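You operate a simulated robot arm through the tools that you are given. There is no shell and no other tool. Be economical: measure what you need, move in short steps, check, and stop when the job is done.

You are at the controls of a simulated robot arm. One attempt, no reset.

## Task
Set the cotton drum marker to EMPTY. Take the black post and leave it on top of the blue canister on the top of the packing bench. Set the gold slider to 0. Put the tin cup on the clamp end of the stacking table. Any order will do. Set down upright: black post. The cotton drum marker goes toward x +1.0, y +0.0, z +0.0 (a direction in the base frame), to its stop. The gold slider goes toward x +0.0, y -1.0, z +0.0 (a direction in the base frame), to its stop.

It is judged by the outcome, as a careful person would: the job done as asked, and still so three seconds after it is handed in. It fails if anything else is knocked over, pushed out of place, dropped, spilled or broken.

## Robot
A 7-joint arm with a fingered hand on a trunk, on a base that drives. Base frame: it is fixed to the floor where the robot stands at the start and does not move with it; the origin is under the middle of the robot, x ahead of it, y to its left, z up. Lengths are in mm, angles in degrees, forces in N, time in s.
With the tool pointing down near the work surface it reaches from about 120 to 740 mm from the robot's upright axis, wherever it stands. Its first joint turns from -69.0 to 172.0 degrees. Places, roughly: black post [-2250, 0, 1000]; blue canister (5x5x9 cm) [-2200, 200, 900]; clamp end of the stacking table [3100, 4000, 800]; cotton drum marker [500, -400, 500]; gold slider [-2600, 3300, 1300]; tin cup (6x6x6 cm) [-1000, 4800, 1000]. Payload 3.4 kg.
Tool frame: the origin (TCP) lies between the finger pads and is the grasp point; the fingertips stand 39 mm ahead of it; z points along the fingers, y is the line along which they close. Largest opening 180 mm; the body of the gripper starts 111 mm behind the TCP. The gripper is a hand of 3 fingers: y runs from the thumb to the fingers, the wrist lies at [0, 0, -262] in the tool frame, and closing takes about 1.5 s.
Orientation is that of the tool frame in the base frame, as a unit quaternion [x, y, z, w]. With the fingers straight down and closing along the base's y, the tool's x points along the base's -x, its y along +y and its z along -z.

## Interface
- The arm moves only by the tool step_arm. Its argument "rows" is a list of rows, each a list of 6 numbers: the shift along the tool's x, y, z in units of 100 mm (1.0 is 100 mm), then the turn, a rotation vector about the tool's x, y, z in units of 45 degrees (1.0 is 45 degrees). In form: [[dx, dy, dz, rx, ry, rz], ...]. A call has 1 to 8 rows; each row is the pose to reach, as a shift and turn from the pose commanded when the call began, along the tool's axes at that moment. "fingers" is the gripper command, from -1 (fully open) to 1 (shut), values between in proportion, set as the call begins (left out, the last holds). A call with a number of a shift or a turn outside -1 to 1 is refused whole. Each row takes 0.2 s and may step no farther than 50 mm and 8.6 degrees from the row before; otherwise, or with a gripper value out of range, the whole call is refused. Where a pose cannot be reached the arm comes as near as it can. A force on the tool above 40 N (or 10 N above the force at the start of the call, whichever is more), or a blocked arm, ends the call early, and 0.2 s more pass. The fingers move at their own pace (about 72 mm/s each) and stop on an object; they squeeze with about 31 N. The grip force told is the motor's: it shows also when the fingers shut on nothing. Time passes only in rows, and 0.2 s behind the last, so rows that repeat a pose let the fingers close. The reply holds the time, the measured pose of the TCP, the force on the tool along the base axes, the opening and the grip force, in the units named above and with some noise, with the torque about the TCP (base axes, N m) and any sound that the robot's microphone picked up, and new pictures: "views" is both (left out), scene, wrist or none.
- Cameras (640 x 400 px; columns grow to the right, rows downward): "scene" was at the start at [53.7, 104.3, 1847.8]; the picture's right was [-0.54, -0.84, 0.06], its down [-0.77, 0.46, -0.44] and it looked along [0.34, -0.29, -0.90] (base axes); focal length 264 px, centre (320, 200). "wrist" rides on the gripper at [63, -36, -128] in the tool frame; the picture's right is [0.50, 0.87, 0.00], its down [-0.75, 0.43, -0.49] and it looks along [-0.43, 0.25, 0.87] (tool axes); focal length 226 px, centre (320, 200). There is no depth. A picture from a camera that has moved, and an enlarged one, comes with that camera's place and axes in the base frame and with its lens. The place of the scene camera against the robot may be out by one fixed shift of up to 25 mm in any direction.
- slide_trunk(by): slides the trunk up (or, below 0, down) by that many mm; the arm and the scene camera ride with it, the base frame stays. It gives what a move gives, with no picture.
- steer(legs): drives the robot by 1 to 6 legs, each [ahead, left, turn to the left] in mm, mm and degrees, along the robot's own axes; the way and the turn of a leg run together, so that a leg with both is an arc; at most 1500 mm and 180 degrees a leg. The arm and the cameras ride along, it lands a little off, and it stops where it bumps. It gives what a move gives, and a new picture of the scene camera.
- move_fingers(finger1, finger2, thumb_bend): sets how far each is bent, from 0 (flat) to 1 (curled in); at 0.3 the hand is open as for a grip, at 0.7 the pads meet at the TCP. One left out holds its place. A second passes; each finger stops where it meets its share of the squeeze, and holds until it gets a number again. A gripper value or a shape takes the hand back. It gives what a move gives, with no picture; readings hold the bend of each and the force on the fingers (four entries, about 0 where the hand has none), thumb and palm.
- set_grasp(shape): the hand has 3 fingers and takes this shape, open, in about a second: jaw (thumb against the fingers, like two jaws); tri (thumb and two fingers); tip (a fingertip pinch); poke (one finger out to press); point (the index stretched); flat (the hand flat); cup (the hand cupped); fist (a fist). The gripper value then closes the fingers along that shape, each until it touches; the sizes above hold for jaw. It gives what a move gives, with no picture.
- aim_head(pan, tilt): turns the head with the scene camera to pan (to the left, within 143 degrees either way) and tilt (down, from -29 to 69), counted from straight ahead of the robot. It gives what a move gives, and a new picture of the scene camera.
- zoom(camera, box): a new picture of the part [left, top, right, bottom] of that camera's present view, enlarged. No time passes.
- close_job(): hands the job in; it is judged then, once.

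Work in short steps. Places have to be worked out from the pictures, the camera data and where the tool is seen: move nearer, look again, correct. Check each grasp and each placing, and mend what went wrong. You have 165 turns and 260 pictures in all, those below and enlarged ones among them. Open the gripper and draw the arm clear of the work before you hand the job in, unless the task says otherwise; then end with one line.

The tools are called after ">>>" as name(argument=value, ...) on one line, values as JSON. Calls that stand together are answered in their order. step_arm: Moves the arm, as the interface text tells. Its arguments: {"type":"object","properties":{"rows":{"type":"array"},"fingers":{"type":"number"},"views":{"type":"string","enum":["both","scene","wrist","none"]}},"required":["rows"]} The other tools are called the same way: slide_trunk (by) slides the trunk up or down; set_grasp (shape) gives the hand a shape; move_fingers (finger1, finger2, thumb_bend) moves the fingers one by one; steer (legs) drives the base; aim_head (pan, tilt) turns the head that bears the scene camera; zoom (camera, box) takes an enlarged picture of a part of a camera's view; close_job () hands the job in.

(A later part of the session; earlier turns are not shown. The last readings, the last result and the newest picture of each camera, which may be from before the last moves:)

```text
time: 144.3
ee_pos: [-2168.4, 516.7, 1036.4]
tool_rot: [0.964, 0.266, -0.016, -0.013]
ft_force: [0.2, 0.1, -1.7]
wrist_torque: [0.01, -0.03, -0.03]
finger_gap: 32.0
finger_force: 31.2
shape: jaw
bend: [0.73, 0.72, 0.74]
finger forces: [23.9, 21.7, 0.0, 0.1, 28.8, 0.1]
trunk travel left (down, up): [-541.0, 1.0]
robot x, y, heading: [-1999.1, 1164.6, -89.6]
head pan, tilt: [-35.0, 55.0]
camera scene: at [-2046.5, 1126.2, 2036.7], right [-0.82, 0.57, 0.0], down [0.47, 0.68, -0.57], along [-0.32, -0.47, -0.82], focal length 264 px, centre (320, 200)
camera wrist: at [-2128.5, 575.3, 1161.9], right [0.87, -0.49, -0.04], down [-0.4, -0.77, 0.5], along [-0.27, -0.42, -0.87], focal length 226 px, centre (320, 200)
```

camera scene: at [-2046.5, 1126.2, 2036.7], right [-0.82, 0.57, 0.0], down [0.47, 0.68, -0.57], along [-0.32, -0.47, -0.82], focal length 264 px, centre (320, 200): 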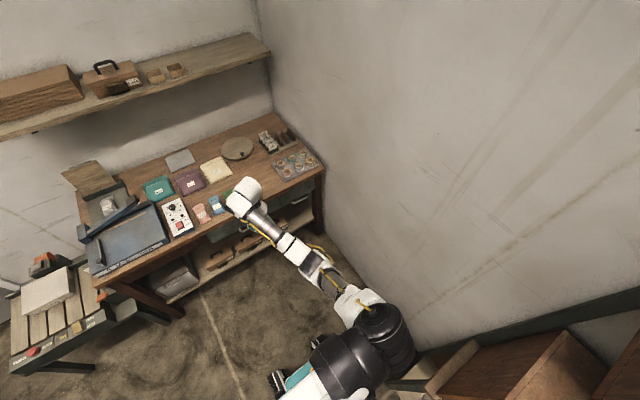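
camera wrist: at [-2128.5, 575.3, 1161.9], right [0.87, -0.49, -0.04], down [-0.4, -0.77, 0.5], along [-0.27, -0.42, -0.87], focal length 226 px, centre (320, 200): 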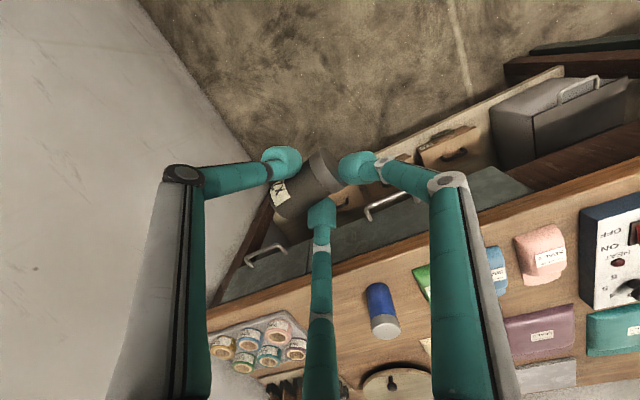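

Good posture. I drive the hand over the free spot near (-2285,95) and settle.

>>> steer(legs=[[0, -117, 0], [422, 0, 0]])

>>> step_arm(rows=[[0, 0, 0, 0, 0, 0], [0, 0, 0, 0, 0, 0], [0, 0, 0, 0, 0, 0], [0, 0, 0, 0, 0, 0], [0, 0, 0, 0, 0, 0], [0, 0, 0, 0, 0, 0], [0, 0, 0, 0, 0, 0], [0, 0, 0, 0, 0, 0]], views="none")

>>> slide_trunk(by=-110)

>>> step_arm(rows=[[0, 0, 0, 0, 0, 0], [0, 0, 0, 0, 0, 0], [0, 0, 0, 0, 0, 0]], views="wrist")

```text
time: 147.8
ee_pos: [-2321.6, 88.8, 1031.8]
tool_rot: [0.964, 0.265, -0.005, -0.009]
ft_force: [-1.0, -0.9, -0.9]
wrist_torque: [0.04, -0.09, 0.0]
finger_gap: 32.1
finger_force: 31.8
shape: jaw
bend: [0.73, 0.72, 0.74]
finger forces: [24.1, 21.7, 0.0, 0.0, 28.8, 0.0]
trunk travel left (down, up): [-541.0, 1.0]
robot x, y, heading: [-2124.8, 743.5, -89.8]
head pan, tilt: [-35.0, 55.0]
camera scene: at [-2220.0, 701.8, 2034.8], right [-0.82, 0.57, -0.02], down [0.48, 0.68, -0.56], along [-0.3, -0.47, -0.83], focal length 264 px, centre (320, 200)
```

scene: 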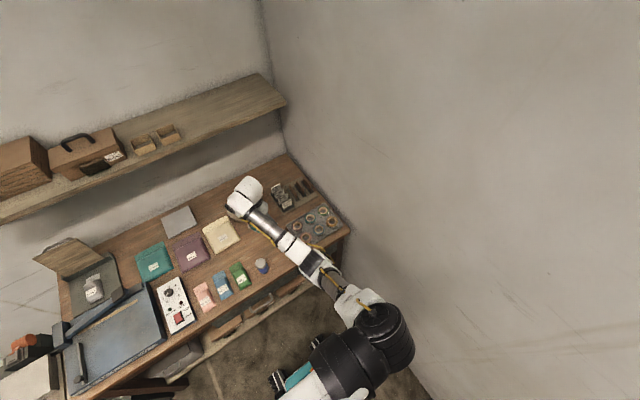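

```text
time: 149.6
ee_pos: [-2314.4, 91.9, 1034.0]
tool_rot: [0.964, 0.264, -0.012, -0.012]
ft_force: [-0.7, -1.1, -2.5]
wrist_torque: [0.02, -0.1, 0.01]
finger_gap: 31.9
finger_force: 31.8
shape: jaw
bend: [0.73, 0.72, 0.74]
finger forces: [24.1, 22.0, 0.1, 0.0, 28.9, 0.0]
trunk travel left (down, up): [-541.0, 1.0]
robot x, y, heading: [-2123.6, 739.1, -89.7]
head pan, tilt: [-35.0, 55.0]
```

```text
time: 151.0
ee_pos: [-2293.3, 91.8, 928.3]
tool_rot: [0.964, 0.266, -0.019, -0.013]
ft_force: [-0.1, 0.4, -2.4]
wrist_torque: [0.02, -0.03, 0.03]
finger_gap: 31.5
finger_force: 31.5
shape: jaw
bend: [0.73, 0.72, 0.74]
finger forces: [24.0, 21.9, 0.0, 0.0, 28.8, 0.0]
trunk travel left (down, up): [-431.0, 111.0]
robot x, y, heading: [-2123.4, 738.6, -89.6]
head pan, tilt: [-35.0, 55.0]
```

```text
time: 151.8
ee_pos: [-2290.1, 92.1, 927.9]
tool_rot: [0.964, 0.265, -0.019, -0.012]
ft_force: [0.0, 0.7, -2.1]
wrist_torque: [0.01, 0.0, 0.02]
finger_gap: 31.7
finger_force: 30.4
shape: jaw
bend: [0.73, 0.72, 0.74]
finger forces: [24.0, 22.0, 0.0, 0.0, 28.8, 0.1]
trunk travel left (down, up): [-431.0, 111.0]
robot x, y, heading: [-2120.7, 740.2, -89.8]
head pan, tilt: [-35.0, 55.0]
camera wrist: at [-2249.1, 152.5, 1053.2], right [0.87, -0.49, -0.05], down [-0.4, -0.77, 0.5], along [-0.28, -0.42, -0.86], focal length 226 px, centre (320, 200)
```

wrist: 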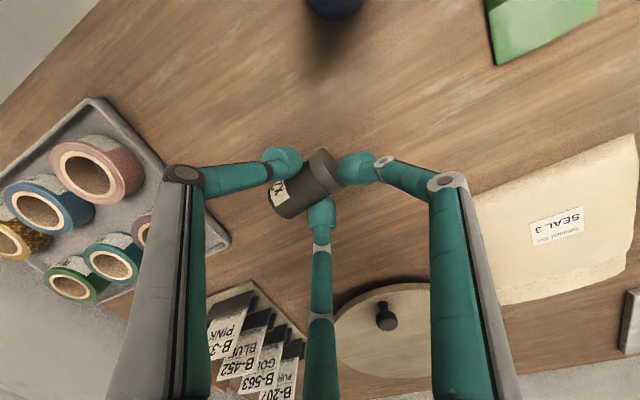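

I lower 18 to set it on the bench, open to about 75, and lift 60.

>>> slide_trunk(by=-18)

>>> step_arm(rows=[[0, 0, 0, 0, 0, 0], [0, 0, 0, 0, 0, 0], [0, 0, 0, 0, 0, 0], [0, 0, 0, 0, 0, 0]], fingers=0.1, views="none")

>>> slide_trunk(by=65)

>>> step_arm(rows=[[0, 0, 0, 0, 0, 0], [0, 0, 0, 0, 0, 0]], views="wrist")

```text
time: 152.4
ee_pos: [-2287.8, 91.4, 909.8]
tool_rot: [0.963, 0.267, -0.019, -0.013]
ft_force: [0.0, -1.0, -0.8]
wrist_torque: [-0.01, 0.07, -0.01]
finger_gap: 31.4
finger_force: 30.7
shape: jaw
bend: [0.73, 0.72, 0.74]
finger forces: [25.2, 23.1, 0.0, 0.0, 30.0, 0.0]
trunk travel left (down, up): [-413.0, 129.0]
robot x, y, heading: [-2121.1, 736.3, -89.6]
head pan, tilt: [-35.0, 55.0]
```

```text
time: 153.4
ee_pos: [-2293.3, 92.0, 909.5]
tool_rot: [0.964, 0.266, -0.019, -0.013]
ft_force: [-0.1, -0.1, -0.4]
wrist_torque: [0.0, 0.0, 0.01]
finger_gap: 80.6
finger_force: 0.0
shape: jaw
bend: [0.71, 0.71, 0.73]
finger forces: [0.0, 0.0, 0.1, 0.0, 0.0, 0.1]
trunk travel left (down, up): [-413.0, 129.0]
robot x, y, heading: [-2119.2, 736.0, -89.4]
head pan, tilt: [-35.0, 55.0]
```

```text
time: 154.5
ee_pos: [-2296.3, 92.1, 973.3]
tool_rot: [0.964, 0.265, -0.018, -0.013]
ft_force: [0.0, 0.1, -0.6]
wrist_torque: [-0.01, -0.01, -0.01]
finger_gap: 80.4
finger_force: 0.1
shape: jaw
bend: [0.71, 0.71, 0.73]
finger forces: [0.1, 0.1, 0.0, 0.0, 0.0, 0.0]
trunk travel left (down, up): [-478.0, 64.0]
robot x, y, heading: [-2124.8, 739.7, -89.5]
head pan, tilt: [-35.0, 55.0]
```

```text
time: 155.1
ee_pos: [-2294.9, 90.8, 974.9]
tool_rot: [0.964, 0.265, -0.018, -0.013]
ft_force: [0.4, -0.2, 0.2]
wrist_torque: [0.02, 0.01, 0.0]
finger_gap: 80.6
finger_force: 0.1
shape: jaw
bend: [0.71, 0.71, 0.73]
finger forces: [0.1, 0.0, 0.1, 0.0, 0.1, 0.1]
trunk travel left (down, up): [-478.0, 64.0]
robot x, y, heading: [-2125.5, 738.3, -89.5]
head pan, tilt: [-35.0, 55.0]
camera wrist: at [-2253.6, 152.5, 1099.7], right [0.87, -0.49, -0.04], down [-0.4, -0.77, 0.5], along [-0.28, -0.42, -0.87], focal length 226 px, centre (320, 200)
```

wrist: 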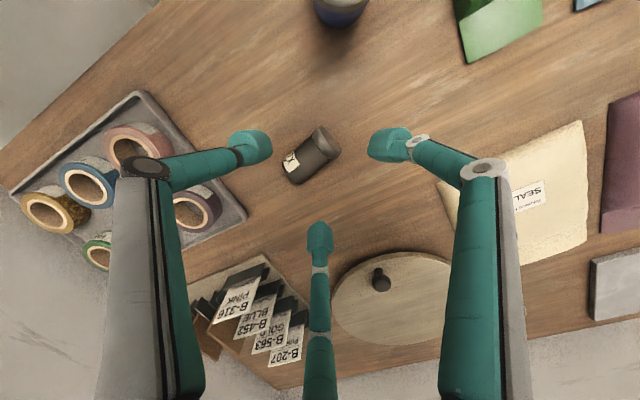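

Post lies at centre (-2306,96), top toward 196°. I yaw 75° so the thumb faces the top end and shift the TCP to (-2314,94).

>>> step_arm(rows=[[-0.05, -0.04, 0, 0, 0, -0.167], [-0.1, -0.08, 0, 0, 0, -0.333], [-0.148, -0.123, 0, 0, 0, -0.5], [-0.148, -0.123, 0, 0, 0, -0.667], [-0.148, -0.123, 0, 0, 0, -0.833], [-0.148, -0.123, 0, 0, 0, -1.0]], views="none")

>>> step_arm(rows=[[0, 0, 0, 0, 0, -0.167], [0, 0, 0, 0, 0, -0.333], [0, 0, 0, 0, 0, -0.5], [0, 0, 0, 0, 0, -0.667], [0, 0, 0, 0, 0, -0.667], [0, 0, 0, 0, 0, -0.667]], views="both")

```text
time: 156.5
ee_pos: [-2314.1, 95.5, 975.1]
tool_rot: [0.788, 0.615, -0.012, -0.018]
ft_force: [0.2, -0.3, 0.1]
wrist_torque: [-0.02, 0.0, 0.02]
finger_gap: 80.7
finger_force: 0.0
shape: jaw
bend: [0.71, 0.71, 0.73]
finger forces: [0.0, 0.0, 0.0, 0.1, 0.0, 0.1]
trunk travel left (down, up): [-478.0, 64.0]
robot x, y, heading: [-2124.3, 738.8, -89.9]
head pan, tilt: [-35.0, 55.0]
```

```text
time: 157.9
ee_pos: [-2314.1, 95.4, 975.5]
tool_rot: [0.604, 0.797, -0.007, -0.021]
ft_force: [0.6, 0.0, -0.1]
wrist_torque: [0.01, 0.01, 0.03]
finger_gap: 80.5
finger_force: 0.0
shape: jaw
bend: [0.71, 0.71, 0.73]
finger forces: [0.1, 0.0, 0.0, 0.0, 0.0, 0.0]
trunk travel left (down, up): [-478.0, 64.0]
robot x, y, heading: [-2124.3, 737.8, -89.8]
head pan, tilt: [-35.0, 55.0]
camera scene: at [-2171.4, 699.0, 1974.2], right [-0.82, 0.57, 0.0], down [0.47, 0.68, -0.57], along [-0.32, -0.47, -0.82], focal length 264 px, centre (320, 200)
camera wrist: at [-2360.3, 142.8, 1103.9], right [0.7, 0.72, -0.02], down [0.64, -0.61, 0.46], along [0.32, -0.33, -0.89], focal length 226 px, centre (320, 200)
```

scene: 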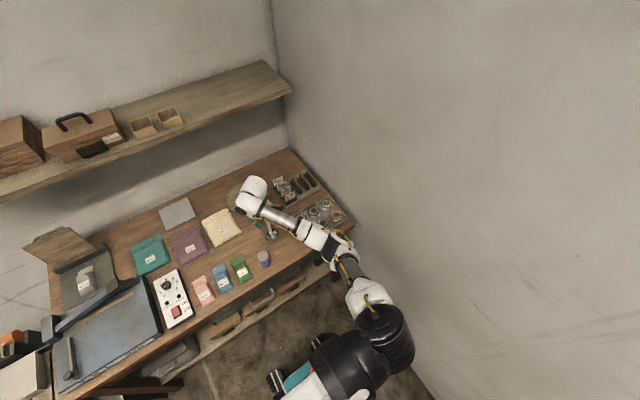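
wrist: 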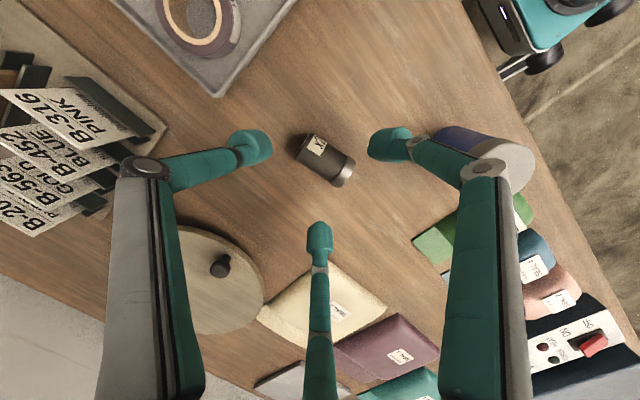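

Alignment is right (thumb facing the top end) and the fingers clear the canister by ~35. I lower 66 and close.

>>> slide_trunk(by=-66)

>>> step_arm(rows=[[0, 0, 0, 0, 0, 0], [0, 0, 0, 0, 0, 0], [0, 0, 0, 0, 0, 0], [0, 0, 0, 0, 0, 0], [0, 0, 0, 0, 0, 0]], fingers=1, views="wrist")

```text
time: 158.9
ee_pos: [-2314.1, 94.3, 910.0]
tool_rot: [0.603, 0.798, -0.008, -0.02]
ft_force: [0.8, -0.7, -0.5]
wrist_torque: [0.02, 0.01, 0.0]
finger_gap: 80.5
finger_force: 0.0
shape: jaw
bend: [0.71, 0.71, 0.73]
finger forces: [0.0, 0.0, 0.0, 0.0, 0.1, 0.1]
trunk travel left (down, up): [-412.0, 130.0]
robot x, y, heading: [-2123.0, 738.3, -89.8]
head pan, tilt: [-35.0, 55.0]
```

```text
time: 160.1
ee_pos: [-2313.2, 95.1, 908.3]
tool_rot: [0.603, 0.797, -0.008, -0.022]
ft_force: [-1.1, -0.2, 1.2]
wrist_torque: [-0.03, 0.01, -0.02]
finger_gap: 32.4
finger_force: 31.2
shape: jaw
bend: [0.72, 0.72, 0.74]
finger forces: [25.8, 24.2, 0.0, 0.0, 27.7, 0.1]
trunk travel left (down, up): [-412.0, 130.0]
robot x, y, heading: [-2121.7, 739.1, -89.6]
head pan, tilt: [-35.0, 55.0]
camera wrist: at [-2360.5, 142.9, 1037.8], right [0.7, 0.72, -0.02], down [0.64, -0.61, 0.46], along [0.32, -0.33, -0.89], focal length 226 px, centre (320, 200)
```

wrist: 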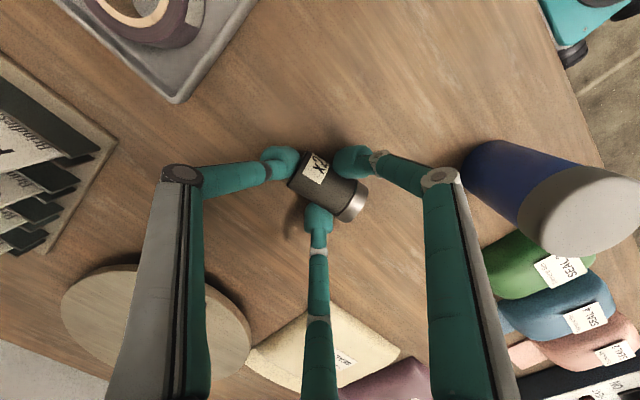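

That is an ideal grip: thumb on the top, two fingers on the sides, base free. I lift, back off, yaw 59° and start the pitch.

>>> slide_trunk(by=128)

>>> steer(legs=[[-380, 0, 0], [0, 100, 0]])

>>> step_arm(rows=[[0, 0, 0, 0, 0, -0.167], [0, 0, 0, 0, 0, -0.333], [0, 0, 0, 0, 0, -0.5], [0, 0, 0, 0, 0, -0.667], [0, 0, 0, 0, 0, -0.833], [0, 0, 0, 0, 0, -0.95]], views="none")

>>> step_arm(rows=[[0, 0, 0, 0.167, 0, 0], [0, 0, 0, 0.333, 0, 0], [0, 0, 0, 0.5, 0, 0], [0, 0, 0, 0.667, 0, 0], [0, 0, 0, 0.833, 0, 0], [0, 0, 0, 1.0, 0, 0]], views="scene")

```text
time: 161.7
ee_pos: [-2314.8, 94.7, 1037.0]
tool_rot: [0.603, 0.797, -0.006, -0.021]
ft_force: [-0.9, 0.2, -2.3]
wrist_torque: [-0.01, 0.04, -0.02]
finger_gap: 32.0
finger_force: 30.7
shape: jaw
bend: [0.72, 0.72, 0.74]
finger forces: [25.8, 24.1, 0.0, 0.1, 27.4, 0.0]
trunk travel left (down, up): [-540.0, 2.0]
robot x, y, heading: [-2121.2, 737.2, -89.9]
head pan, tilt: [-35.0, 55.0]
```

```text
time: 164.9
ee_pos: [-2265.9, 476.3, 1028.5]
tool_rot: [0.607, 0.795, 0.003, -0.01]
ft_force: [-2.1, 0.1, -2.1]
wrist_torque: [-0.01, -0.12, -0.02]
finger_gap: 31.9
finger_force: 31.1
shape: jaw
bend: [0.72, 0.72, 0.74]
finger forces: [26.0, 24.1, 0.1, 0.0, 28.0, 0.1]
trunk travel left (down, up): [-540.0, 2.0]
robot x, y, heading: [-2035.9, 1119.0, -90.1]
head pan, tilt: [-35.0, 55.0]
camera scene: at [-2140.4, 1082.1, 2033.4], right [-0.82, 0.57, -0.02], down [0.49, 0.67, -0.56], along [-0.3, -0.47, -0.83], focal length 264 px, centre (320, 200)
```

scene: 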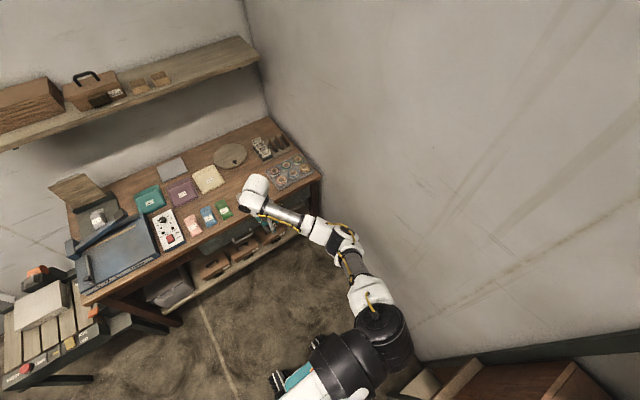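

```text
time: 166.5
ee_pos: [-2236.1, 480.9, 1038.0]
tool_rot: [0.274, 0.962, 0.001, -0.019]
ft_force: [-1.2, 0.1, -2.6]
wrist_torque: [0.01, -0.04, 0.03]
finger_gap: 31.8
finger_force: 31.1
shape: jaw
bend: [0.72, 0.72, 0.74]
finger forces: [26.0, 24.2, 0.0, 0.0, 27.5, 0.0]
trunk travel left (down, up): [-540.0, 2.0]
robot x, y, heading: [-2029.5, 1121.9, -90.0]
head pan, tilt: [-35.0, 55.0]
stopped in row 6: the arm was blocked; the commanded pose is now the measured one
```

```text
time: 167.9
ee_pos: [-2211.9, 480.4, 1041.7]
tool_rot: [0.24, 0.888, -0.372, -0.127]
ft_force: [0.8, -0.3, -1.4]
wrist_torque: [0.06, 0.02, -0.05]
finger_gap: 31.7
finger_force: 30.9
shape: jaw
bend: [0.72, 0.72, 0.75]
finger forces: [26.2, 24.7, 0.0, 0.0, 26.9, 0.0]
trunk travel left (down, up): [-540.0, 2.0]
robot x, y, heading: [-2027.5, 1119.4, -89.9]
head pan, tilt: [-35.0, 55.0]
camera scene: at [-2063.6, 1083.0, 2036.0], right [-0.82, 0.57, 0.0], down [0.47, 0.67, -0.57], along [-0.33, -0.47, -0.82], focal length 264 px, centre (320, 200)
```

scene: 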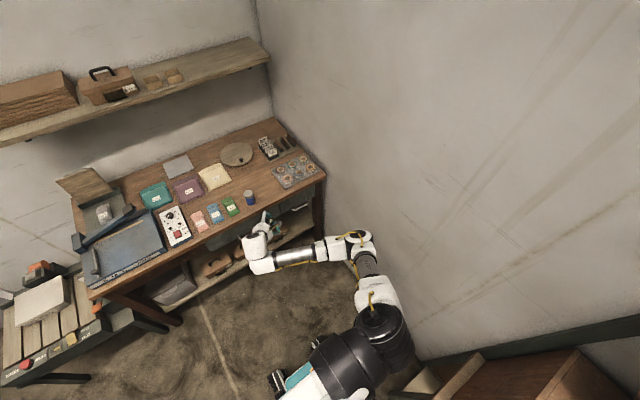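

Continue: pitch the remaining 44° while extending 90 forward.

>>> step_arm(rows=[[-0.08, -0.09, 0.09, 0.16, 0, 0.01], [-0.16, -0.18, 0.18, 0.32, 0, 0.02], [-0.24, -0.27, 0.27, 0.49, 0, 0.03], [-0.32, -0.36, 0.36, 0.65, 0, 0.045], [-0.4, -0.45, 0.45, 0.81, 0, 0.055], [-0.47, -0.54, 0.54, 0.971, 0, 0.065], [-0.47, -0.54, 0.54, 0.971, 0, 0.065], [-0.47, -0.54, 0.54, 0.971, 0, 0.065]], views="both")

```text
time: 169.7
ee_pos: [-2216.9, 390.4, 1039.0]
tool_rot: [0.199, 0.681, -0.677, -0.197]
ft_force: [0.3, 1.1, -1.8]
wrist_torque: [0.06, -0.04, -0.06]
finger_gap: 31.5
finger_force: 30.8
shape: jaw
bend: [0.72, 0.72, 0.75]
finger forces: [26.5, 24.7, 0.0, 0.1, 26.6, 0.1]
trunk travel left (down, up): [-540.0, 2.0]
robot x, y, heading: [-2031.8, 1121.2, -89.8]
head pan, tilt: [-35.0, 55.0]
camera scene: at [-2064.1, 1082.5, 2036.0], right [-0.82, 0.57, 0.0], down [0.47, 0.67, -0.57], along [-0.33, -0.47, -0.82], focal length 264 px, centre (320, 200)
camera wrist: at [-2199.9, 530.4, 1074.6], right [-0.42, 0.27, -0.87], down [0.9, 0.01, -0.43], along [-0.11, -0.96, -0.25], focal length 226 px, centre (320, 200)
```

scene: 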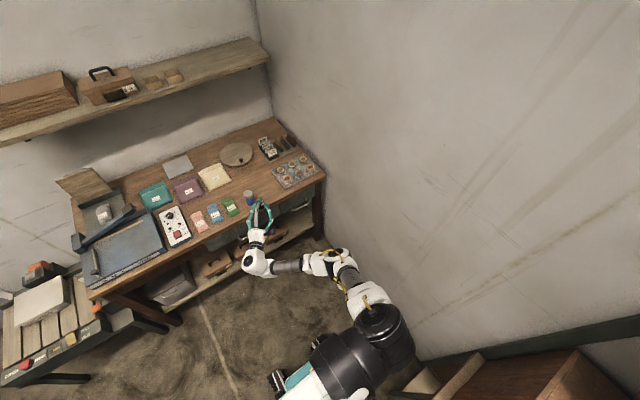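
wrist: 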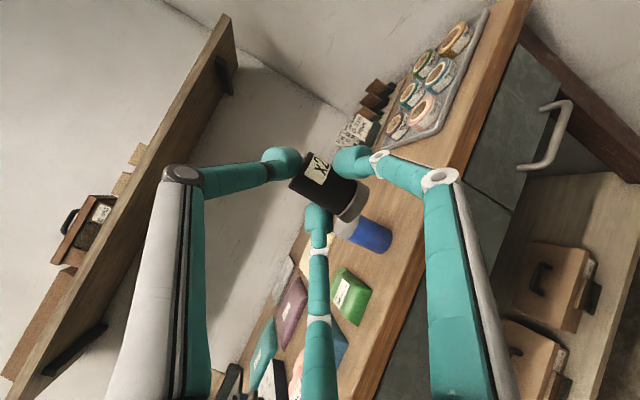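

Post is base-down now, tool level. I zoom both views to check it is vertical.

>>> zoom(camera="wrist", box=[260, 130, 420, 260])

>>> zoom(camera="scene", box=[220, 180, 300, 230])

```text
3.08 times, centred on (340, 195) of wrist
camera zoom: at [-2199.9, 530.4, 1074.6], right [-0.42, 0.27, -0.87], down [0.9, 0.01, -0.43], along [-0.11, -0.96, -0.25], focal length 696 px, centre (258, 215)
```

zoom: 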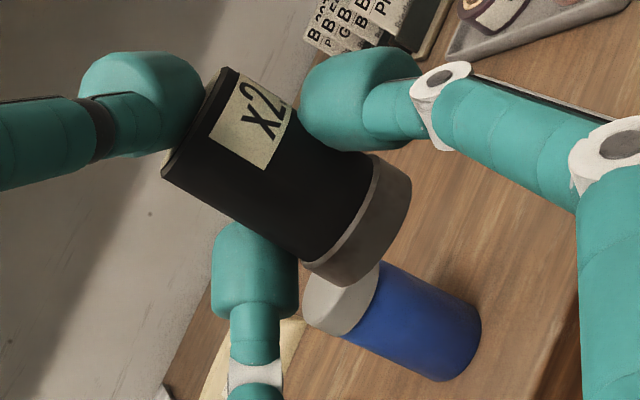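

```text
8.00 times, centred on (260, 205) of scene
camera zoom: at [-2064.1, 1082.5, 2036.0], right [-0.82, 0.57, 0.0], down [0.47, 0.67, -0.57], along [-0.33, -0.47, -0.82], focal length 2110 px, centre (800, 160)
```

zoom: 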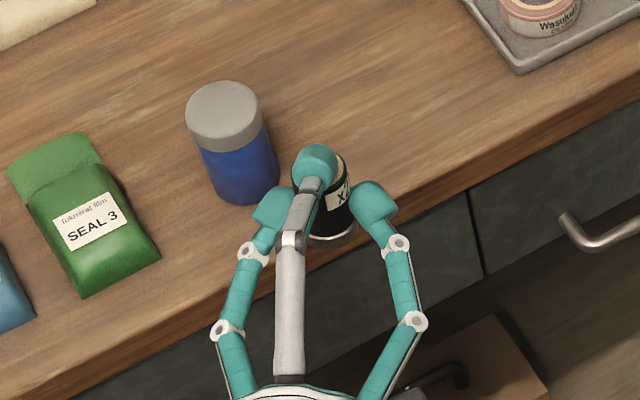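

The post is within ~5° of vertical; I correct that roll, and drive 140 ahead toward the canister (≈(-2221,205)).

>>> step_arm(rows=[[0, 0, 0, 0, 0, -0.11], [0, 0, 0, 0, 0, -0.11]], views="none")

>>> steer(legs=[[135, 0, 0]])

>>> step_arm(rows=[[0, 0, 0, 0, 0, 0], [0, 0, 0, 0, 0, 0], [0, 0, 0, 0, 0, 0], [0, 0, 0, 0, 0, 0], [0, 0, 0, 0, 0, 0], [0, 0, 0, 0, 0, 0], [0, 0, 0, 0, 0, 0], [0, 0, 0, 0, 0, 0]], views="wrist")

>>> zoom(camera="scene", box=[220, 190, 300, 240])

```text
time: 170.3
ee_pos: [-2230.8, 390.9, 1035.9]
tool_rot: [0.173, 0.69, -0.666, -0.224]
ft_force: [0.2, 0.3, -2.1]
wrist_torque: [0.04, -0.06, -0.03]
finger_gap: 31.5
finger_force: 31.2
shape: jaw
bend: [0.72, 0.72, 0.75]
finger forces: [26.5, 24.7, 0.1, 0.1, 26.5, 0.0]
trunk travel left (down, up): [-540.0, 2.0]
robot x, y, heading: [-2030.0, 1118.7, -89.6]
head pan, tilt: [-35.0, 55.0]
```

```text
time: 171.6
ee_pos: [-2223.8, 254.8, 1037.9]
tool_rot: [0.171, 0.689, -0.667, -0.225]
ft_force: [0.4, -0.9, -2.6]
wrist_torque: [0.03, -0.06, 0.0]
finger_gap: 31.6
finger_force: 31.5
shape: jaw
bend: [0.72, 0.72, 0.75]
finger forces: [26.5, 24.8, 0.0, 0.0, 26.5, 0.0]
trunk travel left (down, up): [-540.0, 2.0]
robot x, y, heading: [-2030.2, 984.4, -89.9]
head pan, tilt: [-35.0, 55.0]
camera scene: at [-2069.0, 948.3, 2035.9], right [-0.82, 0.57, 0.0], down [0.47, 0.67, -0.57], along [-0.33, -0.47, -0.82], focal length 264 px, centre (320, 200)
```

scene: 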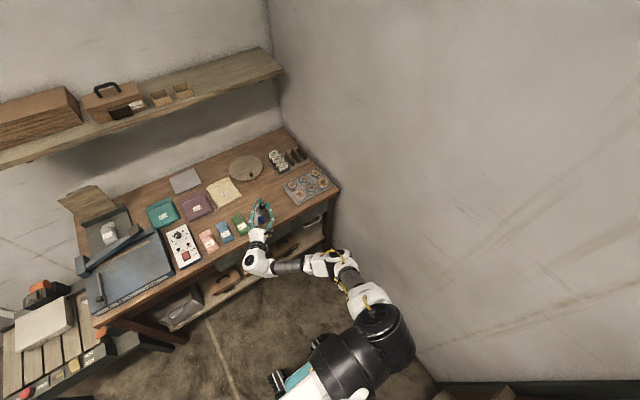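

```text
time: 173.4
ee_pos: [-2224.5, 256.0, 1038.4]
tool_rot: [0.172, 0.689, -0.667, -0.225]
ft_force: [0.3, 0.3, -2.1]
wrist_torque: [0.05, -0.04, 0.01]
finger_gap: 31.6
finger_force: 30.7
shape: jaw
bend: [0.72, 0.72, 0.75]
finger forces: [26.5, 24.9, 0.0, 0.0, 26.7, 0.0]
trunk travel left (down, up): [-540.0, 2.0]
robot x, y, heading: [-2028.5, 983.0, -89.8]
head pan, tilt: [-35.0, 55.0]
camera wrist: at [-2205.9, 395.3, 1079.1], right [-0.47, 0.31, -0.82], down [0.87, 0.03, -0.49], along [-0.13, -0.95, -0.29], focal length 226 px, centre (320, 200)
```

wrist: 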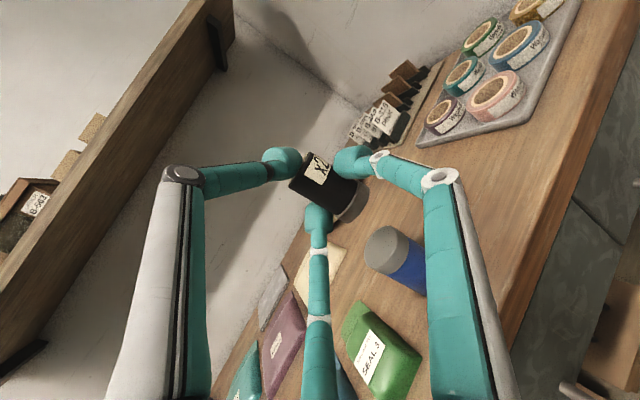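

```text
8.00 times, centred on (260, 215) of scene
camera zoom: at [-2075.7, 947.8, 2035.7], right [-0.82, 0.57, 0.0], down [0.47, 0.68, -0.57], along [-0.32, -0.47, -0.82], focal length 2110 px, centre (800, 80)
```

zoom: 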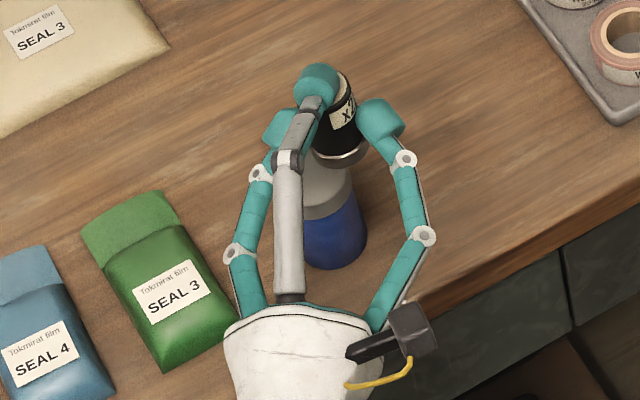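

Post base ≈(-2240,233,1004), canister ≈(-2223,201,938). I shift by (17,-32), lower 42 and re-measure.

>>> step_arm(rows=[[-0.16, -0.013, 0.09, 0, 0, 0], [-0.315, -0.027, 0.178, 0, 0, 0], [-0.315, -0.027, 0.178, 0, 0, 0], [-0.315, -0.027, 0.178, 0, 0, 0]], views="none")

>>> slide_trunk(by=-42)

>>> step_arm(rows=[[0, 0, 0, 0, 0, 0], [0, 0, 0, 0, 0, 0], [0, 0, 0, 0, 0, 0], [0, 0, 0, 0, 0, 0]], views="none")

>>> zoom(camera="wrist", box=[260, 130, 440, 280])

>>> zoom(camera="scene", box=[220, 180, 300, 230])

```text
time: 174.4
ee_pos: [-2208.9, 224.3, 1037.9]
tool_rot: [0.173, 0.689, -0.667, -0.224]
ft_force: [0.7, 0.4, -2.3]
wrist_torque: [0.1, -0.05, 0.02]
finger_gap: 31.1
finger_force: 31.1
shape: jaw
bend: [0.72, 0.72, 0.75]
finger forces: [26.5, 24.7, 0.0, 0.0, 26.6, 0.1]
trunk travel left (down, up): [-540.0, 2.0]
robot x, y, heading: [-2029.7, 989.0, -89.7]
head pan, tilt: [-35.0, 55.0]
```

```text
time: 175.2
ee_pos: [-2208.8, 225.5, 997.3]
tool_rot: [0.172, 0.689, -0.667, -0.225]
ft_force: [0.0, -1.1, -1.5]
wrist_torque: [0.05, -0.04, 0.0]
finger_gap: 31.4
finger_force: 30.9
shape: jaw
bend: [0.72, 0.72, 0.75]
finger forces: [26.4, 24.9, 0.0, 0.0, 26.5, 0.0]
trunk travel left (down, up): [-498.0, 44.0]
robot x, y, heading: [-2028.4, 984.9, -89.6]
head pan, tilt: [-35.0, 55.0]
```

```text
time: 176.2
ee_pos: [-2207.8, 224.4, 997.9]
tool_rot: [0.173, 0.689, -0.667, -0.224]
ft_force: [0.3, 0.4, -2.3]
wrist_torque: [0.08, -0.03, 0.03]
finger_gap: 31.2
finger_force: 30.7
shape: jaw
bend: [0.72, 0.72, 0.75]
finger forces: [26.5, 24.9, 0.0, 0.0, 26.5, 0.1]
trunk travel left (down, up): [-498.0, 44.0]
robot x, y, heading: [-2029.8, 987.2, -89.7]
head pan, tilt: [-35.0, 55.0]
```

```text
2.67 times, centred on (350, 205) of wrist
camera zoom: at [-2189.1, 363.3, 1037.0], right [-0.47, 0.31, -0.82], down [0.87, 0.03, -0.49], along [-0.13, -0.95, -0.29], focal length 603 px, centre (240, 187)
```

zoom: 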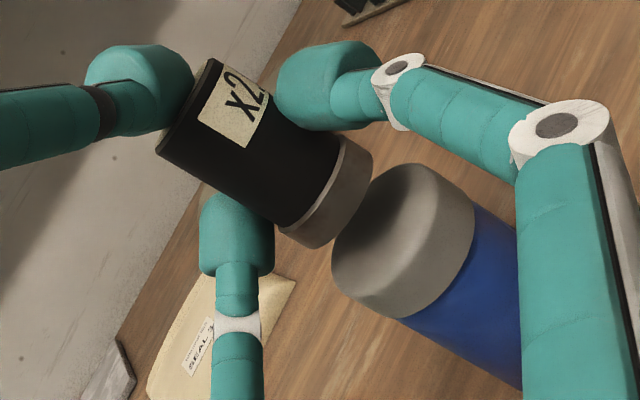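

```text
8.00 times, centred on (260, 205) of scene
camera zoom: at [-2076.1, 946.1, 1994.2], right [-0.82, 0.57, 0.0], down [0.47, 0.68, -0.57], along [-0.32, -0.47, -0.82], focal length 2110 px, centre (800, 160)
```

zoom: 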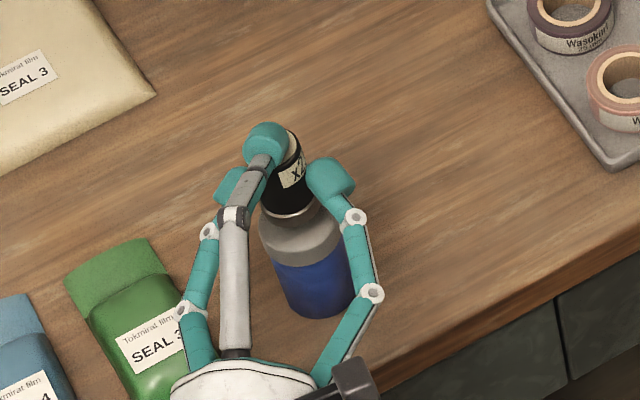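

Post and canister share the same bearing and the post is within 2° of vertical. I lower 20, then in small steps until touch.

>>> slide_trunk(by=-20)

>>> step_arm(rows=[[0, 0, 0.02, 0, 0, 0], [0, 0, 0.02, 0, 0, 0]], views="none")

>>> zoom(camera="wrist", box=[260, 130, 440, 280])

>>> zoom(camera="scene", box=[220, 170, 300, 220])

```text
time: 176.9
ee_pos: [-2208.5, 224.7, 978.8]
tool_rot: [0.173, 0.688, -0.668, -0.224]
ft_force: [-0.9, 1.5, 8.2]
wrist_torque: [-0.38, 0.17, -0.05]
finger_gap: 31.9
finger_force: 30.8
shape: jaw
bend: [0.72, 0.72, 0.74]
finger forces: [25.6, 24.1, 0.1, 0.0, 33.4, 0.1]
trunk travel left (down, up): [-478.0, 64.0]
robot x, y, heading: [-2031.0, 983.0, -89.9]
head pan, tilt: [-35.0, 55.0]
```

```text
time: 177.5
ee_pos: [-2209.2, 223.8, 978.0]
tool_rot: [0.173, 0.688, -0.668, -0.224]
ft_force: [0.2, 1.5, 10.5]
wrist_torque: [-0.44, 0.21, -0.04]
finger_gap: 32.1
finger_force: 31.1
shape: jaw
bend: [0.72, 0.72, 0.74]
finger forces: [25.7, 24.2, 0.0, 0.1, 34.5, 0.0]
trunk travel left (down, up): [-478.0, 64.0]
robot x, y, heading: [-2028.6, 987.3, -89.7]
head pan, tilt: [-35.0, 55.0]
```

```text
2.67 times, centred on (350, 205) of wrist
camera zoom: at [-2189.7, 362.4, 1018.7], right [-0.47, 0.31, -0.82], down [0.87, 0.03, -0.49], along [-0.13, -0.95, -0.28], focal length 603 px, centre (240, 187)
```

zoom: 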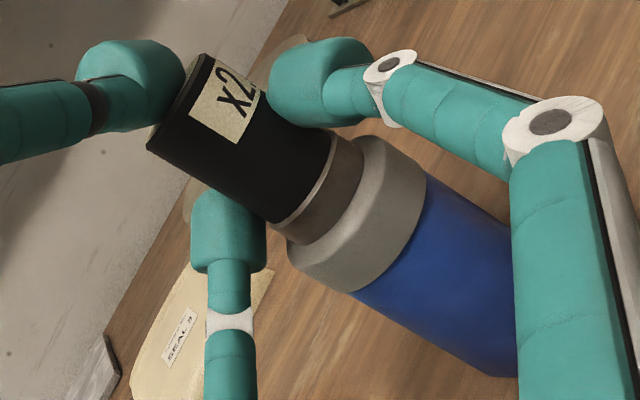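

```text
8.00 times, centred on (260, 195) of scene
camera zoom: at [-2074.6, 950.1, 1974.5], right [-0.82, 0.57, 0.0], down [0.47, 0.67, -0.57], along [-0.32, -0.47, -0.82], focal length 2110 px, centre (800, 240)
```

zoom: 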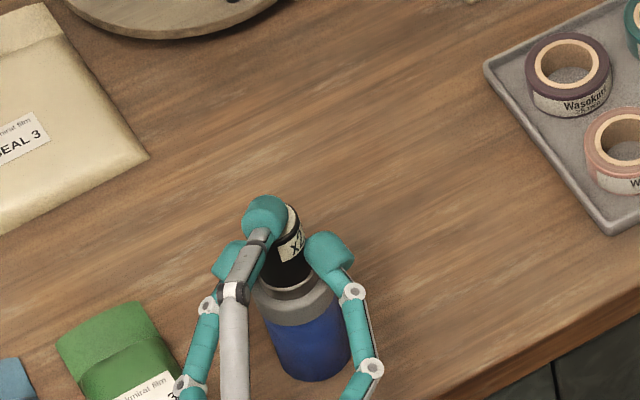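

Contact (10 N) and the post stands centred on the cap. I ease up 2 mm and open the fingers gently.

>>> slide_trunk(by=2)

>>> step_arm(rows=[[0, 0, 0, 0, 0, 0], [0, 0, 0, 0, 0, 0], [0, 0, 0, 0, 0, 0]], fingers=0.55, views="none")

>>> zoom(camera="wrist", box=[260, 130, 440, 280])

```text
time: 178.0
ee_pos: [-2208.9, 223.7, 978.8]
tool_rot: [0.173, 0.689, -0.668, -0.223]
ft_force: [-0.5, 1.3, 8.5]
wrist_torque: [-0.34, 0.15, -0.01]
finger_gap: 32.5
finger_force: 30.9
shape: jaw
bend: [0.72, 0.72, 0.74]
finger forces: [25.8, 24.5, 0.0, 0.0, 33.0, 0.0]
trunk travel left (down, up): [-480.0, 62.0]
robot x, y, heading: [-2031.0, 988.0, -89.6]
head pan, tilt: [-35.0, 55.0]
```

```text
time: 178.8
ee_pos: [-2209.2, 224.1, 977.7]
tool_rot: [0.173, 0.69, -0.666, -0.225]
ft_force: [1.2, 0.4, 1.3]
wrist_torque: [-0.06, -0.02, 0.04]
finger_gap: 41.1
finger_force: 0.0
shape: jaw
bend: [0.72, 0.72, 0.74]
finger forces: [0.1, 0.6, 0.0, 0.0, 0.5, 0.1]
trunk travel left (down, up): [-480.0, 62.0]
robot x, y, heading: [-2027.8, 984.4, -89.5]
head pan, tilt: [-35.0, 55.0]
```

```text
2.67 times, centred on (350, 205) of wrist
camera zoom: at [-2190.1, 361.9, 1018.7], right [-0.47, 0.31, -0.82], down [0.87, 0.03, -0.49], along [-0.13, -0.95, -0.29], focal length 603 px, centre (240, 187)
```

zoom: 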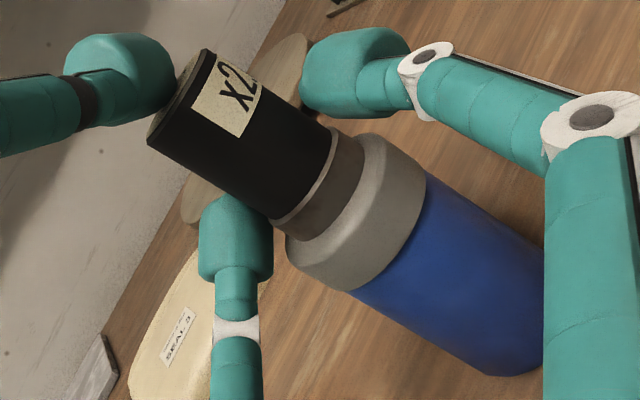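

Standing free. I open wider and check.

>>> step_arm(rows=[[0, 0, 0, 0, 0, 0], [0, 0, 0, 0, 0, 0], [0, 0, 0, 0, 0, 0], [0, 0, 0, 0, 0, 0]], fingers=0, views="none")

>>> zoom(camera="wrist", box=[220, 90, 480, 300])

```text
time: 179.8
ee_pos: [-2209.2, 222.2, 978.4]
tool_rot: [0.173, 0.689, -0.667, -0.224]
ft_force: [0.2, -0.4, -1.0]
wrist_torque: [0.01, 0.0, 0.03]
finger_gap: 89.3
finger_force: 0.1
shape: jaw
bend: [0.71, 0.71, 0.72]
finger forces: [0.0, 0.0, 0.0, 0.1, 0.0, 0.0]
trunk travel left (down, up): [-480.0, 62.0]
robot x, y, heading: [-2030.5, 987.3, -89.6]
head pan, tilt: [-35.0, 55.0]
```

```text
1.90 times, centred on (350, 195) of wrist
camera zoom: at [-2190.2, 361.7, 1019.1], right [-0.47, 0.31, -0.82], down [0.87, 0.03, -0.49], along [-0.13, -0.95, -0.29], focal length 431 px, centre (263, 210)
```

zoom: 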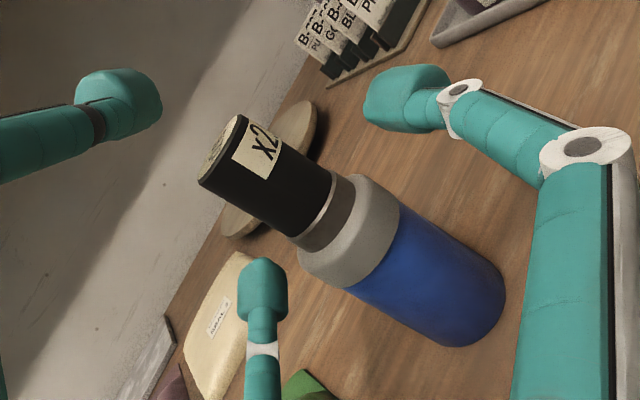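

The post stands upright on the canister. I withdraw straight back along the tool axis, then back the base off.

>>> step_arm(rows=[[0, 0, -0.25, 0, 0, 0], [0, 0, -0.5, 0, 0, 0], [0, 0, -0.75, 0, 0, 0], [0, 0, -1.0, 0, 0, 0]], views="none")

>>> steer(legs=[[-300, 0, 0]])

>>> zoom(camera="scene", box=[160, 130, 340, 250])

```text
time: 180.8
ee_pos: [-2154.7, 308.3, 981.2]
tool_rot: [0.172, 0.689, -0.667, -0.224]
ft_force: [-0.4, -0.2, 0.0]
wrist_torque: [-0.01, -0.03, -0.01]
finger_gap: 89.2
finger_force: 0.1
shape: jaw
bend: [0.71, 0.71, 0.72]
finger forces: [0.0, 0.0, 0.0, 0.1, 0.0, 0.0]
trunk travel left (down, up): [-480.0, 62.0]
robot x, y, heading: [-2030.3, 988.6, -89.9]
head pan, tilt: [-35.0, 55.0]
```

```text
time: 182.8
ee_pos: [-2155.4, 603.7, 979.2]
tool_rot: [0.172, 0.689, -0.667, -0.223]
ft_force: [-0.9, 0.0, 0.1]
wrist_torque: [0.02, 0.03, 0.03]
finger_gap: 89.5
finger_force: 0.1
shape: jaw
bend: [0.71, 0.71, 0.72]
finger forces: [0.0, 0.1, 0.0, 0.0, 0.0, 0.1]
trunk travel left (down, up): [-480.0, 62.0]
robot x, y, heading: [-2027.0, 1285.2, -89.7]
head pan, tilt: [-35.0, 55.0]
camera scene: at [-2076.3, 1245.0, 1976.3], right [-0.82, 0.57, 0.0], down [0.47, 0.68, -0.57], along [-0.32, -0.47, -0.82], focal length 264 px, centre (320, 200)
```

scene: 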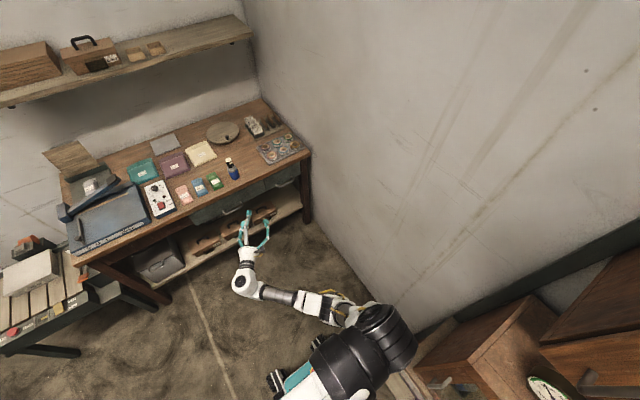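

```text
3.33 times, centred on (250, 190) of scene
camera zoom: at [-2076.3, 1245.0, 1976.3], right [-0.82, 0.57, 0.0], down [0.47, 0.68, -0.57], along [-0.32, -0.47, -0.82], focal length 879 px, centre (553, 233)
```

zoom: 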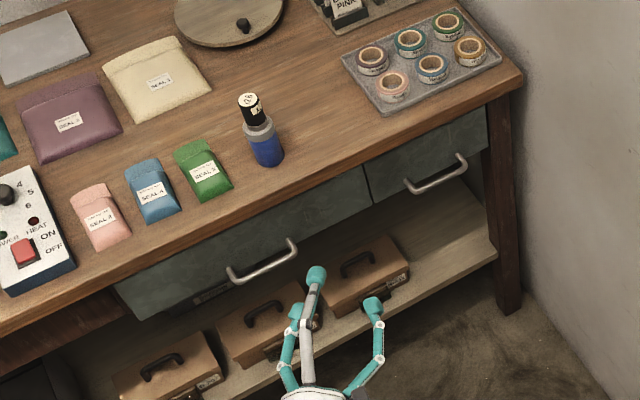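

Post is done. Now to the gold slider near (-2600,3300,1300): I move clear, turn to face -x, and drive along the room.

>>> steer(legs=[[0, 750, 0], [0, 0, -90], [0, -1000, 0], [0, -300, 0]])

>>> aim_head(pan=-20, tilt=20)

```text
time: 197.1
ee_pos: [-1975.2, 2684.5, 982.7]
tool_rot: [-0.604, -0.368, 0.31, 0.636]
ft_force: [-0.5, -0.2, -0.4]
wrist_torque: [-0.02, 0.03, -0.07]
finger_gap: 89.7
finger_force: 0.1
shape: jaw
bend: [0.71, 0.71, 0.72]
finger forces: [0.1, 0.1, 0.0, 0.0, 0.0, 0.0]
trunk travel left (down, up): [-480.0, 62.0]
robot x, y, heading: [-1297.1, 2577.3, -180.0]
head pan, tilt: [-35.0, 55.0]
camera scene: at [-1334.3, 2586.7, 1976.8], right [0.57, 0.82, 0.01], down [0.67, -0.46, -0.58], along [-0.47, 0.34, -0.81], focal length 264 px, centre (320, 200)
```

scene: 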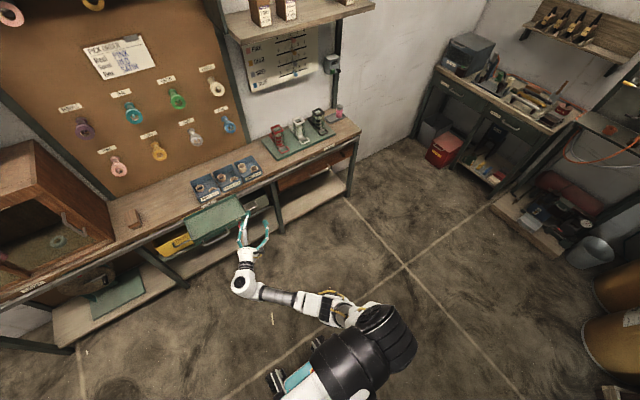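

```text
time: 198.1
ee_pos: [-1975.7, 2698.1, 982.2]
tool_rot: [-0.607, -0.367, 0.314, 0.631]
ft_force: [-0.1, -0.8, 0.7]
wrist_torque: [0.01, 0.01, -0.01]
finger_gap: 89.3
finger_force: 0.0
shape: jaw
bend: [0.71, 0.71, 0.72]
finger forces: [0.1, 0.0, 0.0, 0.0, 0.0, 0.0]
trunk travel left (down, up): [-480.0, 62.0]
robot x, y, heading: [-1302.6, 2574.4, -179.6]
head pan, tilt: [-20.0, 20.0]
camera scene: at [-1362.7, 2600.2, 2028.5], right [0.34, 0.94, 0.0], down [0.32, -0.11, -0.94], along [-0.88, 0.32, -0.34], focal length 264 px, centre (320, 200)
```

scene: 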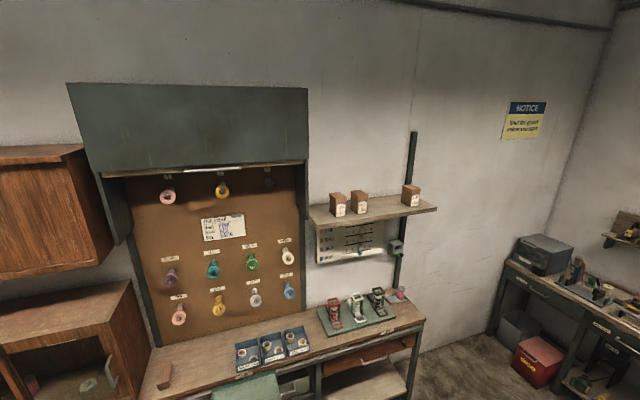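

The slider panel hangs under the small shelf. I zoom on it.

>>> zoom(camera="scene", box=[290, 190, 450, 310])

```text
3.33 times, centred on (370, 250) of scene
camera zoom: at [-1362.7, 2600.2, 2028.5], right [0.34, 0.94, 0.0], down [0.32, -0.11, -0.94], along [-0.88, 0.32, -0.34], focal length 879 px, centre (153, 33)
```

zoom: 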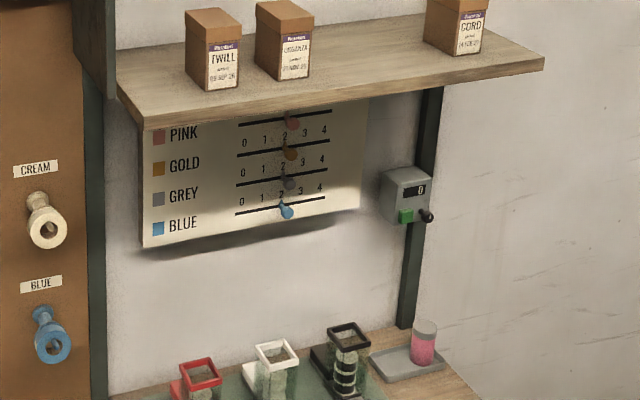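

Gold is the second row; knob at about (-2580,3303,1300), currently at 2, and must slide to 0 (−y). I raise the trunk and arm, close the fingers, and point the tool along −x.

>>> slide_trunk(by=60)

>>> step_arm(rows=[[0, 0, 0, 0, -0.18, 0], [0, 0, 0, 0, -0.36, 0], [0, 0, 0, 0, -0.54, 0], [0, 0, 0, 0, -0.72, 0]], fingers=1, views="none")

>>> step_arm(rows=[[0, -0.45, 0, 0, 0, 0], [0, -0.9, 0, 0, 0, 0]], views="none")

>>> step_arm(rows=[[0, -0.45, 0, 0, 0, 0], [0, -0.9, 0, 0, 0, 0]], views="none")

>>> step_arm(rows=[[0, -0.4, 0, 0, 0, 0], [0, -0.8, 0, 0, 0, 0]], views="both")

```text
time: 199.1
ee_pos: [-1974.8, 2707.1, 1039.1]
tool_rot: [-0.61, -0.365, 0.315, 0.629]
ft_force: [0.3, 0.2, 0.4]
wrist_torque: [-0.02, 0.03, 0.0]
finger_gap: 89.2
finger_force: 0.0
shape: jaw
bend: [0.71, 0.71, 0.72]
finger forces: [0.0, 0.0, 0.0, 0.0, 0.1, 0.0]
trunk travel left (down, up): [-540.0, 2.0]
robot x, y, heading: [-1296.5, 2576.6, -179.7]
head pan, tilt: [-20.0, 20.0]
```

```text
time: 200.1
ee_pos: [-1974.5, 2704.6, 1040.6]
tool_rot: [0.497, 0.526, -0.474, -0.503]
ft_force: [-0.7, 0.6, 0.2]
wrist_torque: [0.0, 0.01, 0.05]
finger_gap: 0.1
finger_force: 27.3
shape: jaw
bend: [0.66, 0.66, 0.66]
finger forces: [0.1, 0.1, 0.0, 0.1, 0.1, 0.0]
trunk travel left (down, up): [-540.0, 2.0]
robot x, y, heading: [-1301.9, 2575.1, -179.5]
head pan, tilt: [-20.0, 20.0]
```

```text
time: 200.7
ee_pos: [-1980.5, 2692.6, 1131.4]
tool_rot: [0.495, 0.528, -0.472, -0.504]
ft_force: [0.9, 0.1, 0.4]
wrist_torque: [0.01, 0.01, 0.02]
finger_gap: 0.0
finger_force: 30.9
shape: jaw
bend: [0.66, 0.66, 0.66]
finger forces: [0.1, 0.1, 0.1, 0.1, 0.1, 0.1]
trunk travel left (down, up): [-540.0, 2.0]
robot x, y, heading: [-1295.4, 2579.6, -179.7]
head pan, tilt: [-20.0, 20.0]
```

```text
time: 201.3
ee_pos: [-1983.0, 2682.7, 1221.9]
tool_rot: [0.495, 0.528, -0.471, -0.504]
ft_force: [0.0, -0.2, -0.3]
wrist_torque: [0.01, -0.02, -0.02]
finger_gap: 0.0
finger_force: 30.8
shape: jaw
bend: [0.66, 0.66, 0.66]
finger forces: [0.1, 0.0, 0.0, 0.0, 0.0, 0.0]
trunk travel left (down, up): [-540.0, 2.0]
robot x, y, heading: [-1293.9, 2576.9, -179.8]
head pan, tilt: [-20.0, 20.0]
```

```text
time: 201.9
ee_pos: [-1987.2, 2685.7, 1301.6]
tool_rot: [0.497, 0.526, -0.471, -0.504]
ft_force: [0.8, 0.9, -0.3]
wrist_torque: [0.01, 0.02, -0.01]
finger_gap: 0.2
finger_force: 31.3
shape: jaw
bend: [0.66, 0.66, 0.66]
finger forces: [0.1, 0.1, 0.1, 0.1, 0.1, 0.1]
trunk travel left (down, up): [-540.0, 2.0]
robot x, y, heading: [-1298.6, 2572.7, -179.7]
head pan, tilt: [-20.0, 20.0]
camera scene: at [-1361.5, 2617.8, 2087.7], right [0.34, 0.94, 0.0], down [0.32, -0.12, -0.94], along [-0.88, 0.32, -0.35], focal length 264 px, centre (320, 200)
camera wrist: at [-1861.1, 2744.9, 1345.9], right [0.04, 0.55, -0.83], down [0.51, -0.73, -0.46], along [-0.86, -0.41, -0.31], focal length 226 px, centre (320, 200)
```

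scene: 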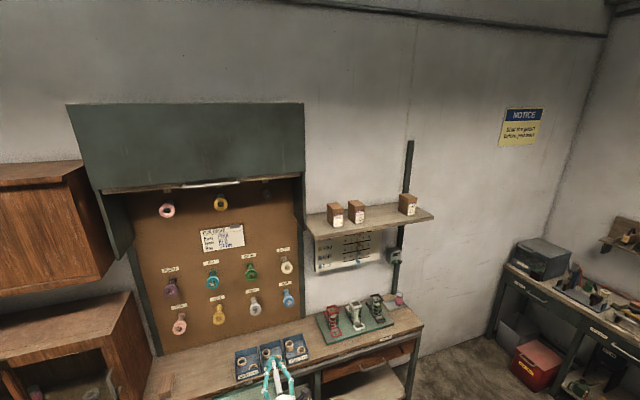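
wrist: 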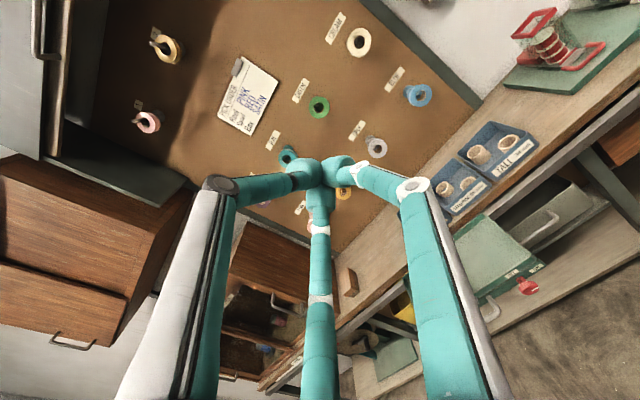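

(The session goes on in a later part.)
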